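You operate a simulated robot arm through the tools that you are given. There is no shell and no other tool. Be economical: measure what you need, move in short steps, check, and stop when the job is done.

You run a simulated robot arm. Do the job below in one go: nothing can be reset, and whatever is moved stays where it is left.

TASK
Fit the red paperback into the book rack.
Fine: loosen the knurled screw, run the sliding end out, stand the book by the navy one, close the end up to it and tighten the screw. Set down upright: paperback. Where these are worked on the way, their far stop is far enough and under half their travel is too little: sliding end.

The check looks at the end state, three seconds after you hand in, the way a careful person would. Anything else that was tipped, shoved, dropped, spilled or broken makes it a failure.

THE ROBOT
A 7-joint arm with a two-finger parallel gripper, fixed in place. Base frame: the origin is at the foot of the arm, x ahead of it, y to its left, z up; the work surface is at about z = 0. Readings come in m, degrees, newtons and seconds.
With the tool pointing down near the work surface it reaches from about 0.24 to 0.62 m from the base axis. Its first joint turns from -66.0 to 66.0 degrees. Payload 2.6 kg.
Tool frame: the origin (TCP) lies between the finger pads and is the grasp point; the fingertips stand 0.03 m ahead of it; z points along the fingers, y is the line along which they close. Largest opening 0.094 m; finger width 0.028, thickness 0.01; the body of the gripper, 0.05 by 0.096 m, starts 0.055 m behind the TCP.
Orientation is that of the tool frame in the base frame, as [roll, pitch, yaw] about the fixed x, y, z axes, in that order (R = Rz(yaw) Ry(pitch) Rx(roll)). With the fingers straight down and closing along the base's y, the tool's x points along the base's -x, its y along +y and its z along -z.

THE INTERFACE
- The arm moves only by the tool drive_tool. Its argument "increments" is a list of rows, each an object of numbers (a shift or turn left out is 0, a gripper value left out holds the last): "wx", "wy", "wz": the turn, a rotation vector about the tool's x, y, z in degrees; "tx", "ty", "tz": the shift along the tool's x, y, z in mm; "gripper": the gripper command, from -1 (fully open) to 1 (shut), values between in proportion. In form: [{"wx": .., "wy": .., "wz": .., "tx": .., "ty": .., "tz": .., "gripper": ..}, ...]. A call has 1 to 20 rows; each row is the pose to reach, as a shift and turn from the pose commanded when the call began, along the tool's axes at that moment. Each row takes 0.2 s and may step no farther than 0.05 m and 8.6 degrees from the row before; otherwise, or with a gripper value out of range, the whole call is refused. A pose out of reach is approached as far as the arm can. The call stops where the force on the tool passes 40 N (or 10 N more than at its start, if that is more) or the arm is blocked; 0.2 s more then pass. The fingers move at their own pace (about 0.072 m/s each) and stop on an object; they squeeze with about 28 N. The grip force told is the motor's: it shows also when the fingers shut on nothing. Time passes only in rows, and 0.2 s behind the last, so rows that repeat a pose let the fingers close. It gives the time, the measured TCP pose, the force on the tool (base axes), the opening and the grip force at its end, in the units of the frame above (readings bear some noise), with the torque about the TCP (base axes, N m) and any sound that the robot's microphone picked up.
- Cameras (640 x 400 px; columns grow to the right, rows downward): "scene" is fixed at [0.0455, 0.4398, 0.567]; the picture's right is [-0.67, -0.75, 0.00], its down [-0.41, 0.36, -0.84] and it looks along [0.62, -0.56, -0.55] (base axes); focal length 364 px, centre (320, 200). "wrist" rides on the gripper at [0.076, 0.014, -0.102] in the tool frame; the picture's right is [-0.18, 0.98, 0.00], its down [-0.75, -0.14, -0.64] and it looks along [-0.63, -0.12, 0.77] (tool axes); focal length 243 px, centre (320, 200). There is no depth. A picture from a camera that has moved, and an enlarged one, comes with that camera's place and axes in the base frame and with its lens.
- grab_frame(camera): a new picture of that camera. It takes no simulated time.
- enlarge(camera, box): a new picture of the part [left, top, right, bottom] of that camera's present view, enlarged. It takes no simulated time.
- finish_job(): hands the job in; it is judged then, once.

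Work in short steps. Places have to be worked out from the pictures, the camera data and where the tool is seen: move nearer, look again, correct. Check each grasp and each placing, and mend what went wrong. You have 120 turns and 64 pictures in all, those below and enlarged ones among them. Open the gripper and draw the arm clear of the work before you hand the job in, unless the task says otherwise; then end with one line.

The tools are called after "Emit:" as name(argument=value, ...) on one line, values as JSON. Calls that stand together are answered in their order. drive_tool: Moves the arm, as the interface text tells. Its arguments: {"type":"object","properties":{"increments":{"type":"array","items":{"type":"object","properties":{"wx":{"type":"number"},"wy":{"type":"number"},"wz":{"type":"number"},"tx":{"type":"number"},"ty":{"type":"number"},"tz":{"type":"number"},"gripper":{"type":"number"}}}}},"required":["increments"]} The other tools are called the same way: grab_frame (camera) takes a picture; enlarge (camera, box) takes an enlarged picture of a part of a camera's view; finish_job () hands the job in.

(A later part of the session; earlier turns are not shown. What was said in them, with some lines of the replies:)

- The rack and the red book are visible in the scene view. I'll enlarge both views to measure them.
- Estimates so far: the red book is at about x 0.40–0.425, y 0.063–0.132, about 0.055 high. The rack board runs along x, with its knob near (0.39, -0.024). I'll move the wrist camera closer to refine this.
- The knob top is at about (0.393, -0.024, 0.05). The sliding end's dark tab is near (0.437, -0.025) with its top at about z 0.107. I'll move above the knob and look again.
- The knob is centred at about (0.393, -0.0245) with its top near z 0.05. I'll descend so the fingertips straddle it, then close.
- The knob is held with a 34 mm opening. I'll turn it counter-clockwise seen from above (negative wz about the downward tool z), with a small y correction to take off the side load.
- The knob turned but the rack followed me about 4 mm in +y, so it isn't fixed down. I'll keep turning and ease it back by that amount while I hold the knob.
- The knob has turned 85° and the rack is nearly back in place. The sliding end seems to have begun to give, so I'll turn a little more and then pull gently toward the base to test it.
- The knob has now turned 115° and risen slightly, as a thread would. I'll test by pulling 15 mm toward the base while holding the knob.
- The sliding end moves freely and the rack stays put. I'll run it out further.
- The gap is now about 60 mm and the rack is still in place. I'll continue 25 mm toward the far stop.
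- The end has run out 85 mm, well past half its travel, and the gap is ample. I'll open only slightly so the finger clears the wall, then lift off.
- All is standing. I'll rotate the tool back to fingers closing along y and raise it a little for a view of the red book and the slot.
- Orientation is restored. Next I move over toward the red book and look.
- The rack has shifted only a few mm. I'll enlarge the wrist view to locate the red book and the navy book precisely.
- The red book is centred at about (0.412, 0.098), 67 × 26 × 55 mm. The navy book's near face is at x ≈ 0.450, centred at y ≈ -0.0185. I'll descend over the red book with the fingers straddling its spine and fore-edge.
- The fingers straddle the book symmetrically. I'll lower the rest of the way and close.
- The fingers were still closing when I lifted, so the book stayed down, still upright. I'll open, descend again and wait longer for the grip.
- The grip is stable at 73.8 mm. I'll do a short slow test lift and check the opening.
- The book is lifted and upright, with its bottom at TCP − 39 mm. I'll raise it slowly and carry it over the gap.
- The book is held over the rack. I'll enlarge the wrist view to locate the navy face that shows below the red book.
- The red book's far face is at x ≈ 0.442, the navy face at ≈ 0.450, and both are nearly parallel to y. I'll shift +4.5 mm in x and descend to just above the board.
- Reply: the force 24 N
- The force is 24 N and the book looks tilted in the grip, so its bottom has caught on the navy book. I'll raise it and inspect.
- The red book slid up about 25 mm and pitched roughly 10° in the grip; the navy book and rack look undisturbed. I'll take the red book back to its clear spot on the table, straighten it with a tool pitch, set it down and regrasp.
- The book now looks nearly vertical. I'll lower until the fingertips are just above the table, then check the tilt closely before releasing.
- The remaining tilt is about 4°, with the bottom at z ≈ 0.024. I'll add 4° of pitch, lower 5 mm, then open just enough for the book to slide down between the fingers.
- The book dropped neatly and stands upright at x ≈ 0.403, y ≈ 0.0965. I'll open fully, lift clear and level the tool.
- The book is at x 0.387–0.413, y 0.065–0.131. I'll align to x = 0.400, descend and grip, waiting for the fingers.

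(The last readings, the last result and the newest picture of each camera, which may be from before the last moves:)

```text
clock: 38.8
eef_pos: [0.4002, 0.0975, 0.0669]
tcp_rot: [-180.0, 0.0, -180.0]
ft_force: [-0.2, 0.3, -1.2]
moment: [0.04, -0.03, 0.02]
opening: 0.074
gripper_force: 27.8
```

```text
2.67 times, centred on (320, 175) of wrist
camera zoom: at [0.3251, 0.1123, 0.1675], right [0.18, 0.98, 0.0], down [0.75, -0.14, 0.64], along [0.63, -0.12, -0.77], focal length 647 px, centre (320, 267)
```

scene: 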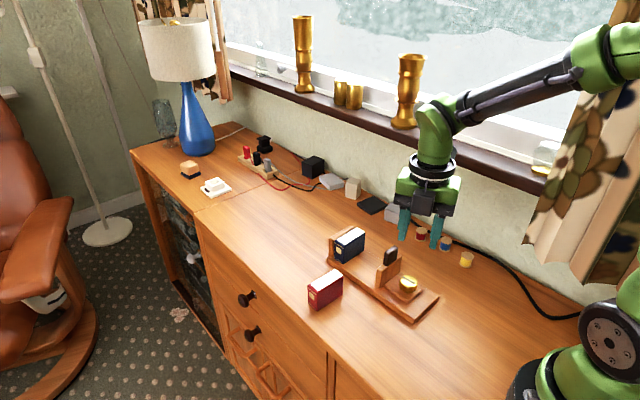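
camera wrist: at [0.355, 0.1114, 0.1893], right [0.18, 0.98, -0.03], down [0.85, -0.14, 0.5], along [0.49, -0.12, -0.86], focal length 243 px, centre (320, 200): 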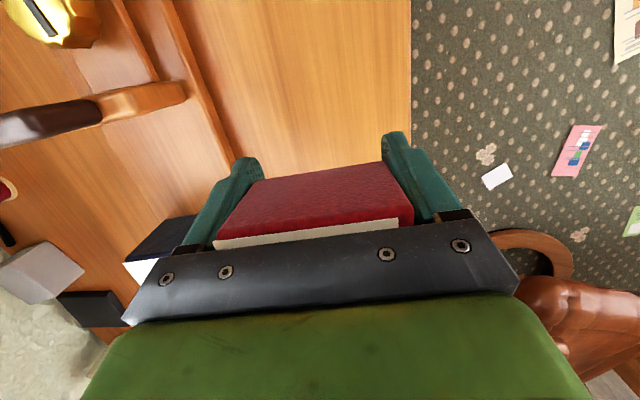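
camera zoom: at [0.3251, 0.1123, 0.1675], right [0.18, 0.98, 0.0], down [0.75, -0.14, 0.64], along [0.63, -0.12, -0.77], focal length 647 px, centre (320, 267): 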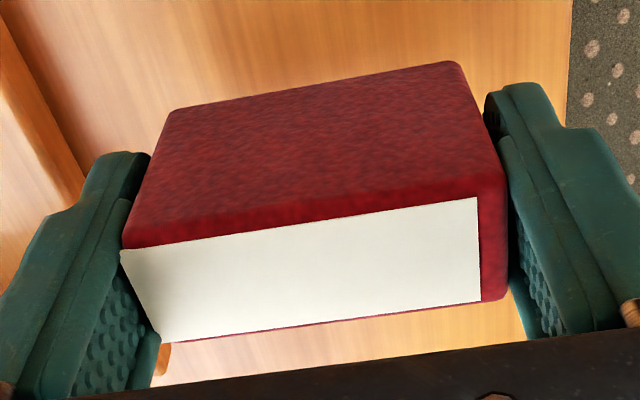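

It is held well, upright and centred in x on the TCP. I'll carry it to x = 0.425, leaving about 12 mm clear of the navy book, then descend partway.

Emit:
drive_tool(increments=[{"tz": -15}, {"tz": -30}, {"tz": -45}, {"tz": -60}, {"tz": -73}, {"tx": -4, "ty": -15, "tz": -73}, {"tx": -8, "ty": -35, "tz": -73}, {"tx": -13, "ty": -55, "tz": -73}, {"tx": -18, "ty": -75, "tz": -73}, {"tx": -22, "ty": -95, "tz": -73}, {"tx": -25, "ty": -110, "tz": -73}, {"tx": -25, "ty": -116, "tz": -73}, {"tx": -25, "ty": -116, "tz": -60}, {"tx": -25, "ty": -116, "tz": -50}, {"tx": -25, "ty": -116, "tz": -50}])

Emit:
enlarge(camera="wrist", box=[200, 80, 440, 230])

Emit:
enlarge(camera="scene", box=[300, 180, 420, 290])

```text
clock: 42.0
eef_pos: [0.4257, -0.0196, 0.1153]
tcp_rot: [-180.0, -0.1, 180.0]
ft_force: [-0.3, -0.5, -0.8]
moment: [-0.02, 0.03, 0.01]
opening: 0.074
gripper_force: 27.7
```

```text
2.67 times, centred on (320, 155) of wrist
camera zoom: at [0.3506, -0.005, 0.2166], right [0.18, 0.98, 0.0], down [0.75, -0.14, 0.64], along [0.63, -0.12, -0.77], focal length 647 px, centre (320, 320)
```

zoom: 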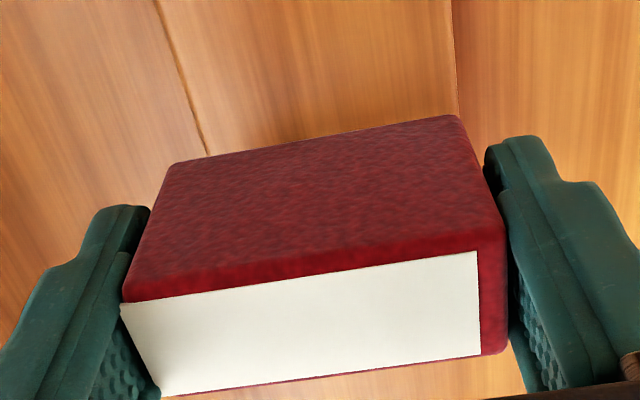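

```text
3.64 times, centred on (360, 235) of scene
camera zoom: at [0.0455, 0.4398, 0.567], right [-0.67, -0.75, 0.0], down [-0.41, 0.36, -0.84], along [0.62, -0.56, -0.55], focal length 1323 px, centre (174, 73)
```

zoom: 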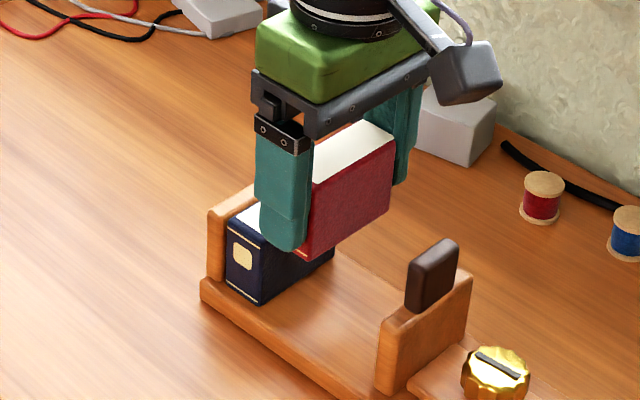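

The red book sits clear of the navy one. I'll descend to near board height, watching the force.

Emit:
drive_tool(increments=[{"tz": 12}, {"tz": 24}, {"tz": 36}, {"tz": 46}, {"tz": 52}, {"tz": 52}])

Emit:
enlarge(camera="scene", box=[310, 205, 410, 285])

```text
clock: 43.4
eef_pos: [0.4248, -0.0199, 0.0632]
tcp_rot: [180.0, -0.1, 180.0]
ft_force: [-0.1, -0.1, -1.1]
moment: [-0.01, -0.02, -0.02]
opening: 0.0736
gripper_force: 28.2
```

```text
5.00 times, centred on (360, 245) of scene
camera zoom: at [0.0455, 0.4398, 0.567], right [-0.67, -0.75, 0.0], down [-0.41, 0.36, -0.84], along [0.62, -0.56, -0.55], focal length 1819 px, centre (120, -25)
```

zoom: 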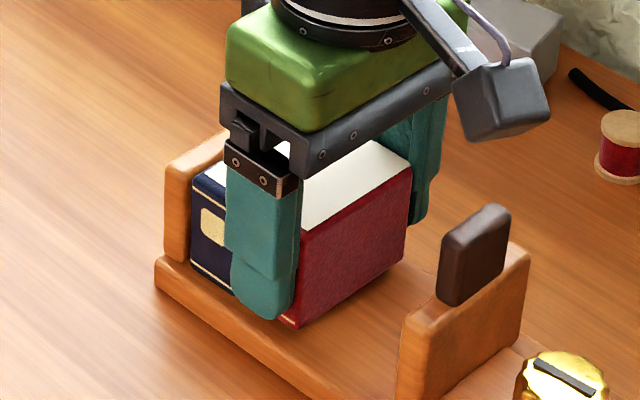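

It's in the gap without contact and a few mm above the board. I'll lower in small steps.

Emit:
drive_tool(increments=[{"tz": 2}, {"tz": 4}, {"tz": 6}, {"tz": 6}])

```text
clock: 44.4
eef_pos: [0.4253, -0.0187, 0.0577]
tcp_rot: [179.9, 0.0, 179.9]
ft_force: [0.2, -1.1, -1.3]
moment: [0.02, 0.02, 0.01]
opening: 0.074
gripper_force: 28.3
```

No contact yet, so I continue down.

Emit:
drive_tool(increments=[{"tz": 1.5}, {"tz": 3}, {"tz": 3}])

Emit:
enlarge(camera="scene", box=[310, 205, 410, 285])

```text
clock: 45.2
eef_pos: [0.4252, -0.0192, 0.0574]
tcp_rot: [180.0, 0.3, 180.0]
ft_force: [-7.7, 0.9, 25.7]
moment: [0.02, 0.09, -0.06]
opening: 0.074
gripper_force: 28.2
```

```text
5.00 times, centred on (360, 245) of scene
camera zoom: at [0.0454, 0.4398, 0.567], right [-0.67, -0.75, 0.0], down [-0.41, 0.36, -0.84], along [0.62, -0.56, -0.55], focal length 1819 px, centre (120, -25)
```

zoom: 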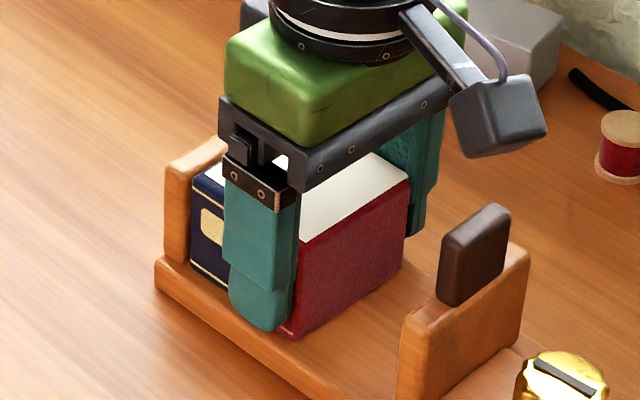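

The book has touched down on the board at TCP z ≈ 0.057. I'll relax the pressure, open, and lift straight up.

Emit:
drive_tool(increments=[{"tz": -2.5}, {"tz": -2.5, "gripper": -1}, {"tz": -2.5, "gripper": -1}, {"tz": -2.5, "gripper": -1}, {"tz": -25}, {"tz": -60}, {"tz": -90}, {"tz": -90}])

Emit:
enlarge(camera="scene", box=[290, 210, 450, 330])

Emit:
grab_frame(camera="wrist")

```text
clock: 47.0
eef_pos: [0.4263, -0.0173, 0.1447]
tcp_rot: [-180.0, 0.0, -180.0]
ft_force: [0.2, -0.8, 0.4]
moment: [-0.02, 0.01, -0.01]
opening: 0.0937
gripper_force: 0.0
```

```text
3.33 times, centred on (370, 270) of scene
camera zoom: at [0.0455, 0.4398, 0.567], right [-0.67, -0.75, 0.0], down [-0.41, 0.36, -0.84], along [0.62, -0.56, -0.55], focal length 1213 px, centre (153, -33)
```

zoom: 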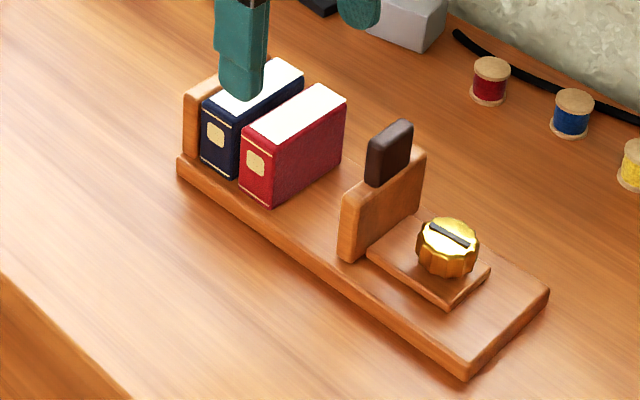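

```text
16 pictures are left
camera wrist: at [0.3503, -0.0031, 0.2459], right [0.18, 0.98, 0.0], down [0.75, -0.14, 0.64], along [0.63, -0.12, -0.77], focal length 243 px, centre (320, 200)
```

wrist: 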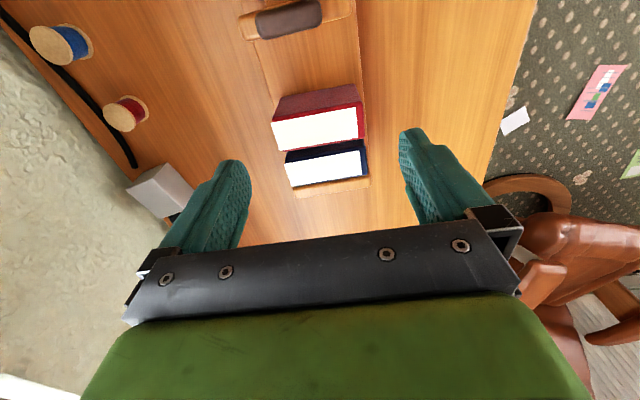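

The red book stands upright, 10 mm or so from the navy one. Next I return above the knob and turn to the angle at which I left it, with the gripper partly closed so it clears the wall.

Emit:
drive_tool(increments=[{"tz": -25, "gripper": 0.0}, {"tx": 25, "ty": -2, "tz": -45}, {"tx": 60, "ty": -4, "tz": -45}, {"tx": 95, "ty": -6, "tz": -45}, {"tx": 119, "ty": -6.5, "tz": -45}, {"tx": 119, "ty": -6.5, "tz": -45}])

Emit:
drive_tool(increments=[{"wz": -8}, {"wz": -16}, {"wz": -24}, {"wz": -32}, {"wz": -40}, {"wz": -48}, {"wz": -56}, {"wz": -64}, {"wz": -72}, {"wz": -80}, {"wz": -88}, {"wz": -96}, {"wz": -104}, {"wz": -110}, {"wz": -115}, {"wz": -115}])

```text
clock: 48.4
eef_pos: [0.307, -0.0257, 0.1908]
tcp_rot: [-180.0, 0.0, -179.9]
ft_force: [0.2, -1.0, -0.6]
moment: [0.03, -0.02, 0.0]
opening: 0.0471
gripper_force: 0.0
```

```text
clock: 51.8
eef_pos: [0.3074, -0.0245, 0.1914]
tcp_rot: [-180.0, 0.0, -64.9]
ft_force: [0.4, -0.7, -0.1]
moment: [0.04, -0.01, 0.0]
opening: 0.0468
gripper_force: 0.1
```

Aligned above the knob at about (0.307, -0.024). I'll descend and grip it.

Emit:
drive_tool(increments=[{"tz": 40}, {"tz": 80}, {"tz": 105}, {"tz": 124.5}, {"tz": 124.5}, {"tz": 124.5, "gripper": 1}, {"tz": 124.5, "gripper": 1}, {"tz": 124.5, "gripper": 1}])

Emit:
enlarge(camera="scene", box=[310, 210, 450, 315])

```text
clock: 53.6
eef_pos: [0.3073, -0.0249, 0.066]
tcp_rot: [-179.9, -0.1, -65.0]
ft_force: [5.3, 1.4, -0.4]
moment: [-0.41, -0.36, 0.02]
opening: 0.0339
gripper_force: 28.3
```

```text
3.81 times, centred on (380, 262) of scene
camera zoom: at [0.0455, 0.4398, 0.567], right [-0.67, -0.75, 0.0], down [-0.41, 0.36, -0.84], along [0.62, -0.56, -0.55], focal length 1386 px, centre (91, -38)
```

zoom: 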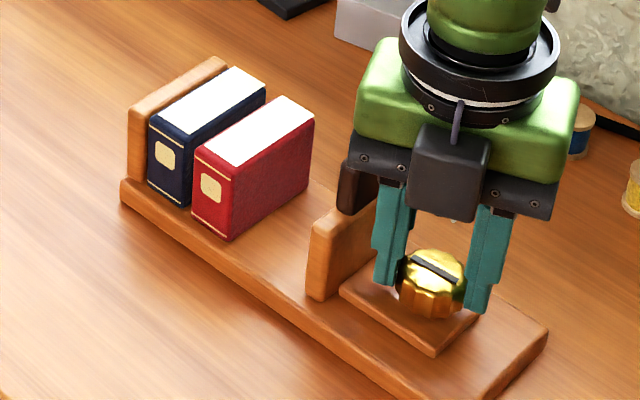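

The knob is gripped. I'll push the sliding end 40 mm toward the books.

Emit:
drive_tool(increments=[{"tx": 3.4, "ty": -7.2}, {"tx": 6.8, "ty": -14.5}, {"tx": 10.2, "ty": -21.7}, {"tx": 13.6, "ty": -29}, {"tx": 17, "ty": -36.2}, {"tx": 17, "ty": -36.2}])

Emit:
enlarge(camera="scene", box=[310, 210, 450, 315])

```text
clock: 55.0
eef_pos: [0.3477, -0.0243, 0.0646]
tcp_rot: [-179.9, 0.1, -65.0]
ft_force: [-0.7, 7.3, 3.0]
moment: [0.42, 0.32, 0.03]
opening: 0.0341
gripper_force: 28.0
```

```text
3.81 times, centred on (380, 262) of scene
camera zoom: at [0.0455, 0.4398, 0.567], right [-0.67, -0.75, 0.0], down [-0.41, 0.36, -0.84], along [0.62, -0.56, -0.55], focal length 1386 px, centre (91, -38)
```

zoom: 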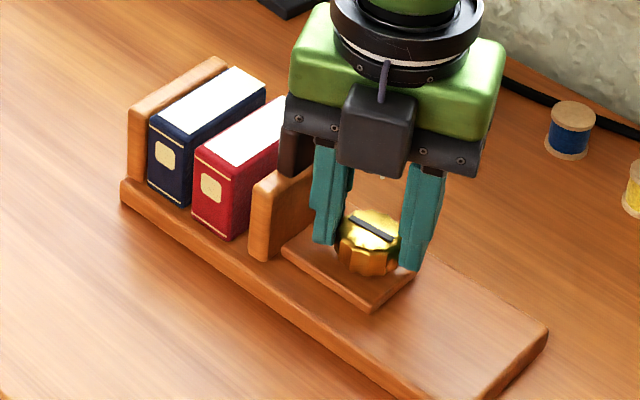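

About 10 mm remains to the red book and then about 9 mm to close it on the navy one. I'll push another 17 mm slowly.

Emit:
drive_tool(increments=[{"tx": 1.3, "ty": -2.7}, {"tx": 2.5, "ty": -5.4}, {"tx": 3.8, "ty": -8.2}, {"tx": 4.7, "ty": -10}, {"tx": 5.5, "ty": -11.8}, {"tx": 6.4, "ty": -13.6}, {"tx": 7.2, "ty": -15.4}, {"tx": 7.2, "ty": -15.4}])

Emit:
enlarge(camera="scene", box=[310, 210, 450, 315])

```text
clock: 56.8
eef_pos: [0.3639, -0.0263, 0.0654]
tcp_rot: [180.0, 0.0, -64.9]
ft_force: [-1.7, 4.5, 7.9]
moment: [0.09, 0.12, -0.03]
opening: 0.0342
gripper_force: 28.2
```

```text
3.81 times, centred on (380, 262) of scene
camera zoom: at [0.0455, 0.4398, 0.567], right [-0.67, -0.75, 0.0], down [-0.41, 0.36, -0.84], along [0.62, -0.56, -0.55], focal length 1386 px, centre (91, -38)
```

zoom: 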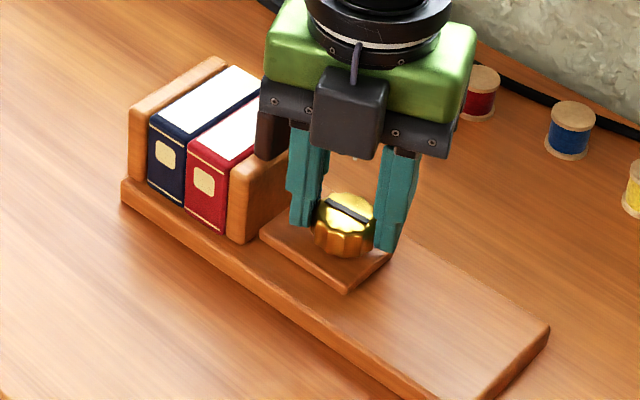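

The books are nearly touching. I'll push a few mm more and check for the reaction.

Emit:
drive_tool(increments=[{"tx": 0.6, "ty": -1.3}, {"tx": 1.1, "ty": -2.3}, {"tx": 1.6, "ty": -3.4}, {"tx": 1.6, "ty": -3.4}])

Emit:
enlarge(camera="scene", box=[310, 210, 450, 315])

```text
clock: 57.8
eef_pos: [0.3674, -0.0263, 0.0635]
tcp_rot: [-180.0, 0.0, -65.0]
ft_force: [-4.1, -5.2, -0.1]
moment: [0.25, 0.44, 0.01]
opening: 0.0341
gripper_force: 28.3
```

```text
3.81 times, centred on (380, 262) of scene
camera zoom: at [0.0455, 0.4398, 0.567], right [-0.67, -0.75, 0.0], down [-0.41, 0.36, -0.84], along [0.62, -0.56, -0.55], focal length 1386 px, centre (91, -38)
```

zoom: 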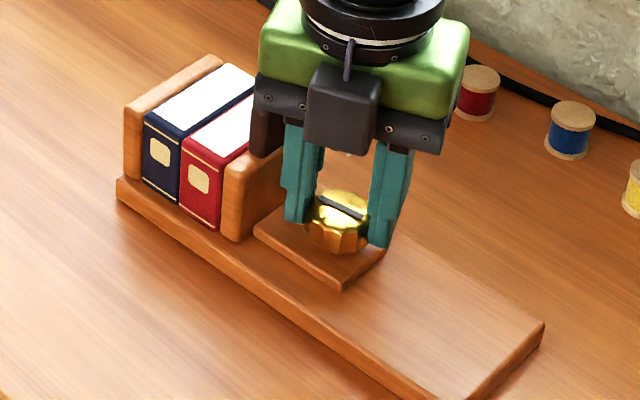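

The stack is closed up: the rack itself moved about 3 mm back toward its original place. Now I tighten clockwise (positive wz), monitoring torque.

Emit:
drive_tool(increments=[{"wz": 8}, {"wz": 16}, {"wz": 24}, {"wz": 32}, {"wz": 40}, {"wz": 48}, {"wz": 56}, {"wz": 64}, {"wz": 72}, {"wz": 80}, {"wz": 80}])

Emit:
enlarge(camera="scene", box=[310, 210, 450, 315])

```text
clock: 60.2
eef_pos: [0.3677, -0.025, 0.0651]
tcp_rot: [179.9, -0.1, -145.1]
ft_force: [-1.3, 0.1, 0.0]
moment: [-0.18, 0.19, 0.03]
opening: 0.0337
gripper_force: 27.7
```

```text
3.81 times, centred on (380, 262) of scene
camera zoom: at [0.0456, 0.4398, 0.567], right [-0.67, -0.75, 0.0], down [-0.41, 0.36, -0.84], along [0.62, -0.56, -0.55], focal length 1386 px, centre (91, -38)
```

zoom: 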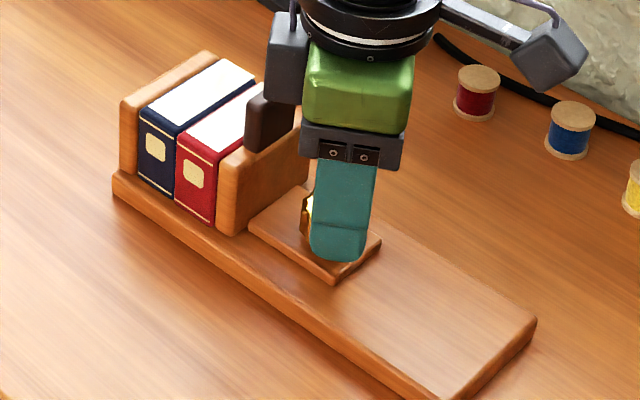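

The stack remains tight with the rack close to its original place. I'll continue turning to full tightness.

Emit:
drive_tool(increments=[{"wz": 8}, {"wz": 16}, {"wz": 24}, {"wz": 32}, {"wz": 35}, {"wz": 35}])

```text
clock: 61.6
eef_pos: [0.3675, -0.0249, 0.0653]
tcp_rot: [-180.0, -0.1, 180.0]
ft_force: [0.7, -0.6, -2.2]
moment: [-0.1, 0.51, 0.01]
opening: 0.0339
gripper_force: 28.4
```

I'm back at the original knob angle with no strong resistance. I'll turn on in small steps to feel for the stop.

Emit:
drive_tool(increments=[{"wz": 6}, {"wz": 12}, {"wz": 18}, {"wz": 24}, {"wz": 30}, {"wz": 30}])

Emit:
enlarge(camera="scene", box=[310, 210, 430, 300])

```text
clock: 63.0
eef_pos: [0.3688, -0.0247, 0.0671]
tcp_rot: [180.0, 0.1, 149.9]
ft_force: [0.0, 0.9, -0.9]
moment: [-0.11, -0.14, 0.2]
opening: 0.0339
gripper_force: 28.0
```

```text
4.44 times, centred on (370, 255) of scene
camera zoom: at [0.0455, 0.4398, 0.567], right [-0.67, -0.75, 0.0], down [-0.41, 0.36, -0.84], along [0.62, -0.56, -0.55], focal length 1617 px, centre (98, -44)
```

zoom: 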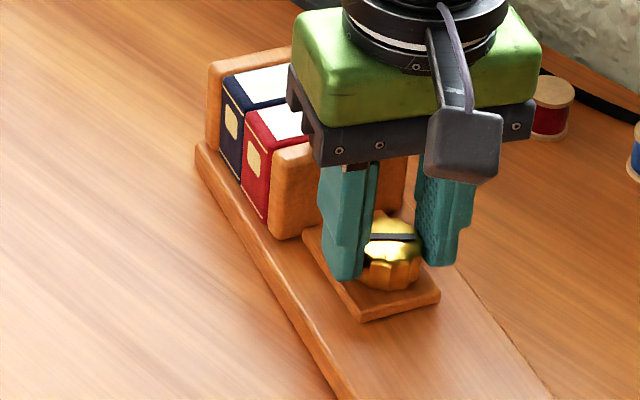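

The screw came up hard and the whole rack turned with it, about 25–30° clockwise about the knob. The screw is therefore tight. I'll release the knob without turning it back, lift, and measure the rack angle, so I can swing the rack back by the sliding end's tab.

Emit:
drive_tool(increments=[{"gripper": -1}, {"gripper": -1}, {"gripper": -1}, {"tz": -30}, {"tz": -65}, {"tz": -100}, {"tz": -110}, {"tz": -110}])

Emit:
grab_frame(camera="wrist")

Emit:
enlarge(camera="scene", box=[290, 200, 450, 320])

```text
clock: 64.8
eef_pos: [0.3688, -0.0255, 0.1765]
tcp_rot: [-180.0, -0.1, 150.0]
ft_force: [-0.9, 0.2, -0.5]
moment: [0.06, 0.01, -0.01]
opening: 0.0941
gripper_force: 0.0
```

```text
9 pictures are left
camera wrist: at [0.3104, 0.0264, 0.2777], right [0.65, 0.76, 0.0], down [0.58, -0.5, 0.64], along [0.49, -0.42, -0.77], focal length 243 px, centre (320, 200)
```

wrist: 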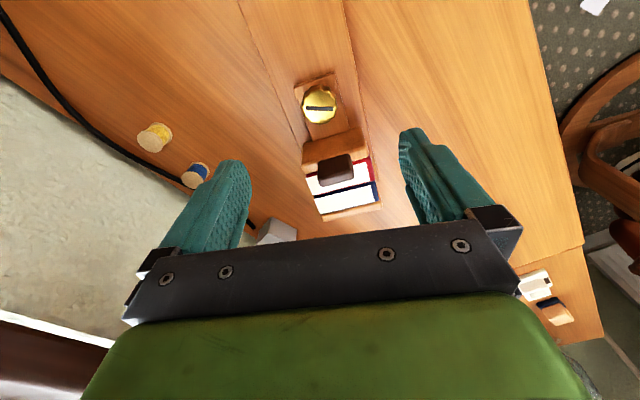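

```text
3.33 times, centred on (370, 260) of scene
camera zoom: at [0.0455, 0.4398, 0.567], right [-0.67, -0.75, 0.0], down [-0.41, 0.36, -0.84], along [0.62, -0.56, -0.55], focal length 1213 px, centre (153, 0)
```

zoom: 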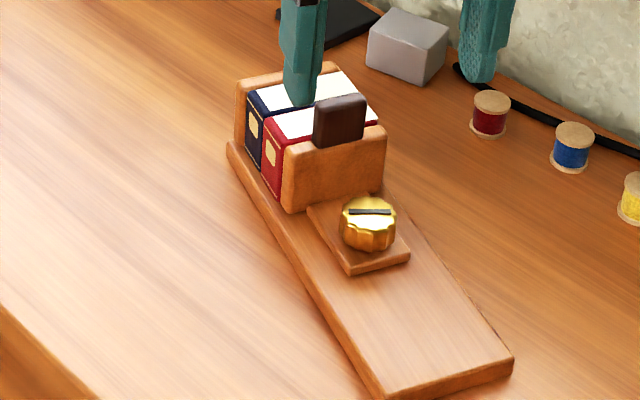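

The rack is turned about 23° clockwise, with the knob near (0.369, -0.0255). The tab is near (0.409, -0.042) at the top. I'll align to it (yaw about 157°) and hover just above it.

Emit:
drive_tool(increments=[{"tx": -14, "ty": 2, "wz": -3, "gripper": -0.5}, {"tx": -29, "ty": 4, "wz": -5}, {"tx": -43, "ty": 5.8, "wz": -7}, {"tx": -43, "ty": 5.8, "tz": 32, "wz": -7}, {"tx": -43, "ty": 5.8, "tz": 32, "wz": -7}])

Emit:
grab_frame(camera="wrist")

Emit:
enlarge(camera="scene", box=[310, 180, 430, 270])

```text
clock: 66.0
eef_pos: [0.4074, -0.0416, 0.1422]
tcp_rot: [-180.0, 0.0, 157.0]
ft_force: [0.0, -0.5, 0.2]
moment: [0.02, -0.03, 0.0]
opening: 0.0705
gripper_force: 0.0
```

```text
7 pictures are left
camera wrist: at [0.3436, 0.0012, 0.2439], right [0.55, 0.83, 0.0], down [0.64, -0.42, 0.64], along [0.53, -0.36, -0.77], focal length 243 px, centre (320, 200)
```

wrist: 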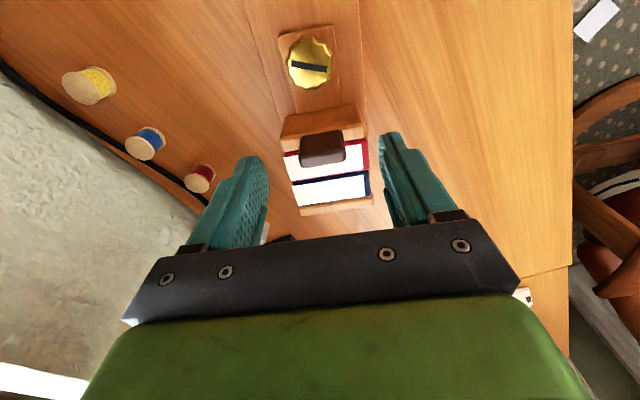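

```text
4.44 times, centred on (370, 225) of scene
camera zoom: at [0.0455, 0.4398, 0.567], right [-0.67, -0.75, 0.0], down [-0.41, 0.36, -0.84], along [0.62, -0.56, -0.55], focal length 1617 px, centre (98, 89)
```

zoom: 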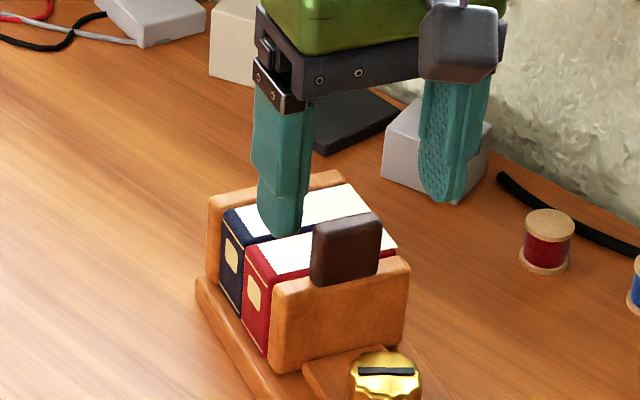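

The tab is centred between the fingers and the angle matches. I'll shift 2 mm, lower so the fingertips stay above the book tops, and close on the tab.

Emit:
drive_tool(increments=[{"tx": -2, "tz": 12}, {"tx": -2, "tz": 24}, {"tx": -2, "tz": 31}, {"tx": -2, "tz": 31, "gripper": 1}, {"tx": -2, "tz": 31, "gripper": 1}, {"tx": -2, "tz": 31, "gripper": 1}, {"tx": -2, "tz": 31, "gripper": 1}])

```text
clock: 67.6
eef_pos: [0.4077, -0.0425, 0.1117]
tcp_rot: [-180.0, 0.0, 157.1]
ft_force: [1.0, -1.2, 0.6]
moment: [-0.02, -0.34, 0.17]
opening: 0.0338
gripper_force: 28.2
```

The tab is gripped (34 mm). Now I swing the rack back counter-clockwise along the arc about the knob.

Emit:
drive_tool(increments=[{"tx": 0.1, "ty": 3, "wz": -4}, {"tx": 0.5, "ty": 6, "wz": -8}, {"tx": 1.0, "ty": 9, "wz": -12}, {"tx": 1.8, "ty": 11.9, "wz": -16}, {"tx": 2.7, "ty": 14.8, "wz": -20}, {"tx": 3.6, "ty": 17, "wz": -23}, {"tx": 3.6, "ty": 17, "wz": -23}])

Emit:
enlarge(camera="scene", box=[290, 210, 450, 330])

```text
clock: 69.2
eef_pos: [0.4112, -0.0246, 0.1124]
tcp_rot: [180.0, 0.0, -179.9]
ft_force: [0.2, -0.1, -2.6]
moment: [-0.02, -0.11, 0.0]
opening: 0.0337
gripper_force: 28.0
```

```text
3.33 times, centred on (370, 270) of scene
camera zoom: at [0.0456, 0.4398, 0.567], right [-0.67, -0.75, 0.0], down [-0.41, 0.36, -0.84], along [0.62, -0.56, -0.55], focal length 1213 px, centre (153, -33)
```

zoom: 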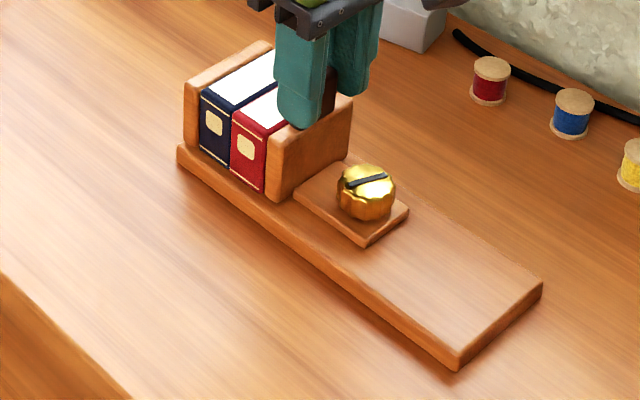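

The rack is back within 1–2 mm of its starting place, both books are upright and snug, and the screw is tight. I'll release the tab and lift clear.

Emit:
drive_tool(increments=[{"gripper": 0}, {"gripper": 0}, {"tz": -20, "gripper": 0}, {"tz": -60}, {"tz": -100}, {"tz": -140, "tx": 10}, {"tz": -160, "tx": 20, "gripper": -1}, {"tz": -160, "tx": 20, "gripper": -1}])

Emit:
grab_frame(camera="scene")

Emit:
enlarge(camera="scene", box=[325, 215, 405, 275])

```text
clock: 71.0
eef_pos: [0.3907, -0.0256, 0.2737]
tcp_rot: [-180.0, 0.0, 179.9]
ft_force: [0.8, 0.6, -0.1]
moment: [0.0, -0.01, -0.01]
opening: 0.0939
gripper_force: 0.0
```

```text
4 pictures are left
```

scene: 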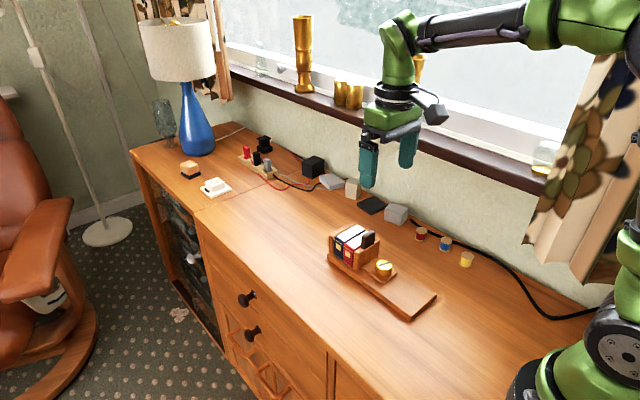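

```text
6.67 times, centred on (365, 245) of scene
camera zoom: at [0.0455, 0.4398, 0.567], right [-0.67, -0.75, 0.0], down [-0.41, 0.36, -0.84], along [0.62, -0.56, -0.55], focal length 2426 px, centre (20, -100)
```

zoom: 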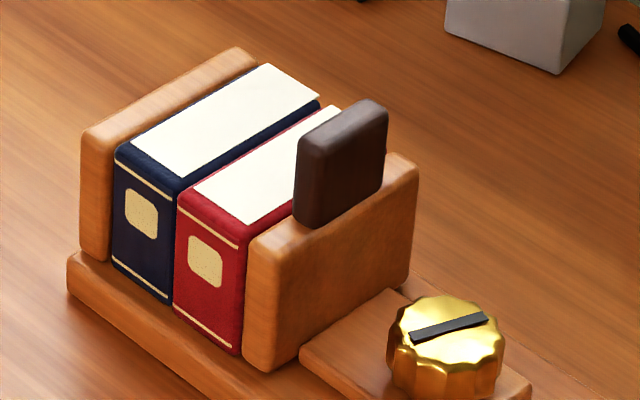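

Both books stand upright and snug, the sliding end is closed against the red one with the screw tight, and the arm is clear with the gripper open. I'm handing in.

Emit:
finish_job()

```text
The job is handed in.
```

The red paperback stands upright next to the navy book, with the sliding end closed against it and the screw tight. On the way, the red book caught on the navy one and had to be set down and regrasped, and tightening swung the rack about 23°, so I turned it back to within 1–2 mm of its starting place.
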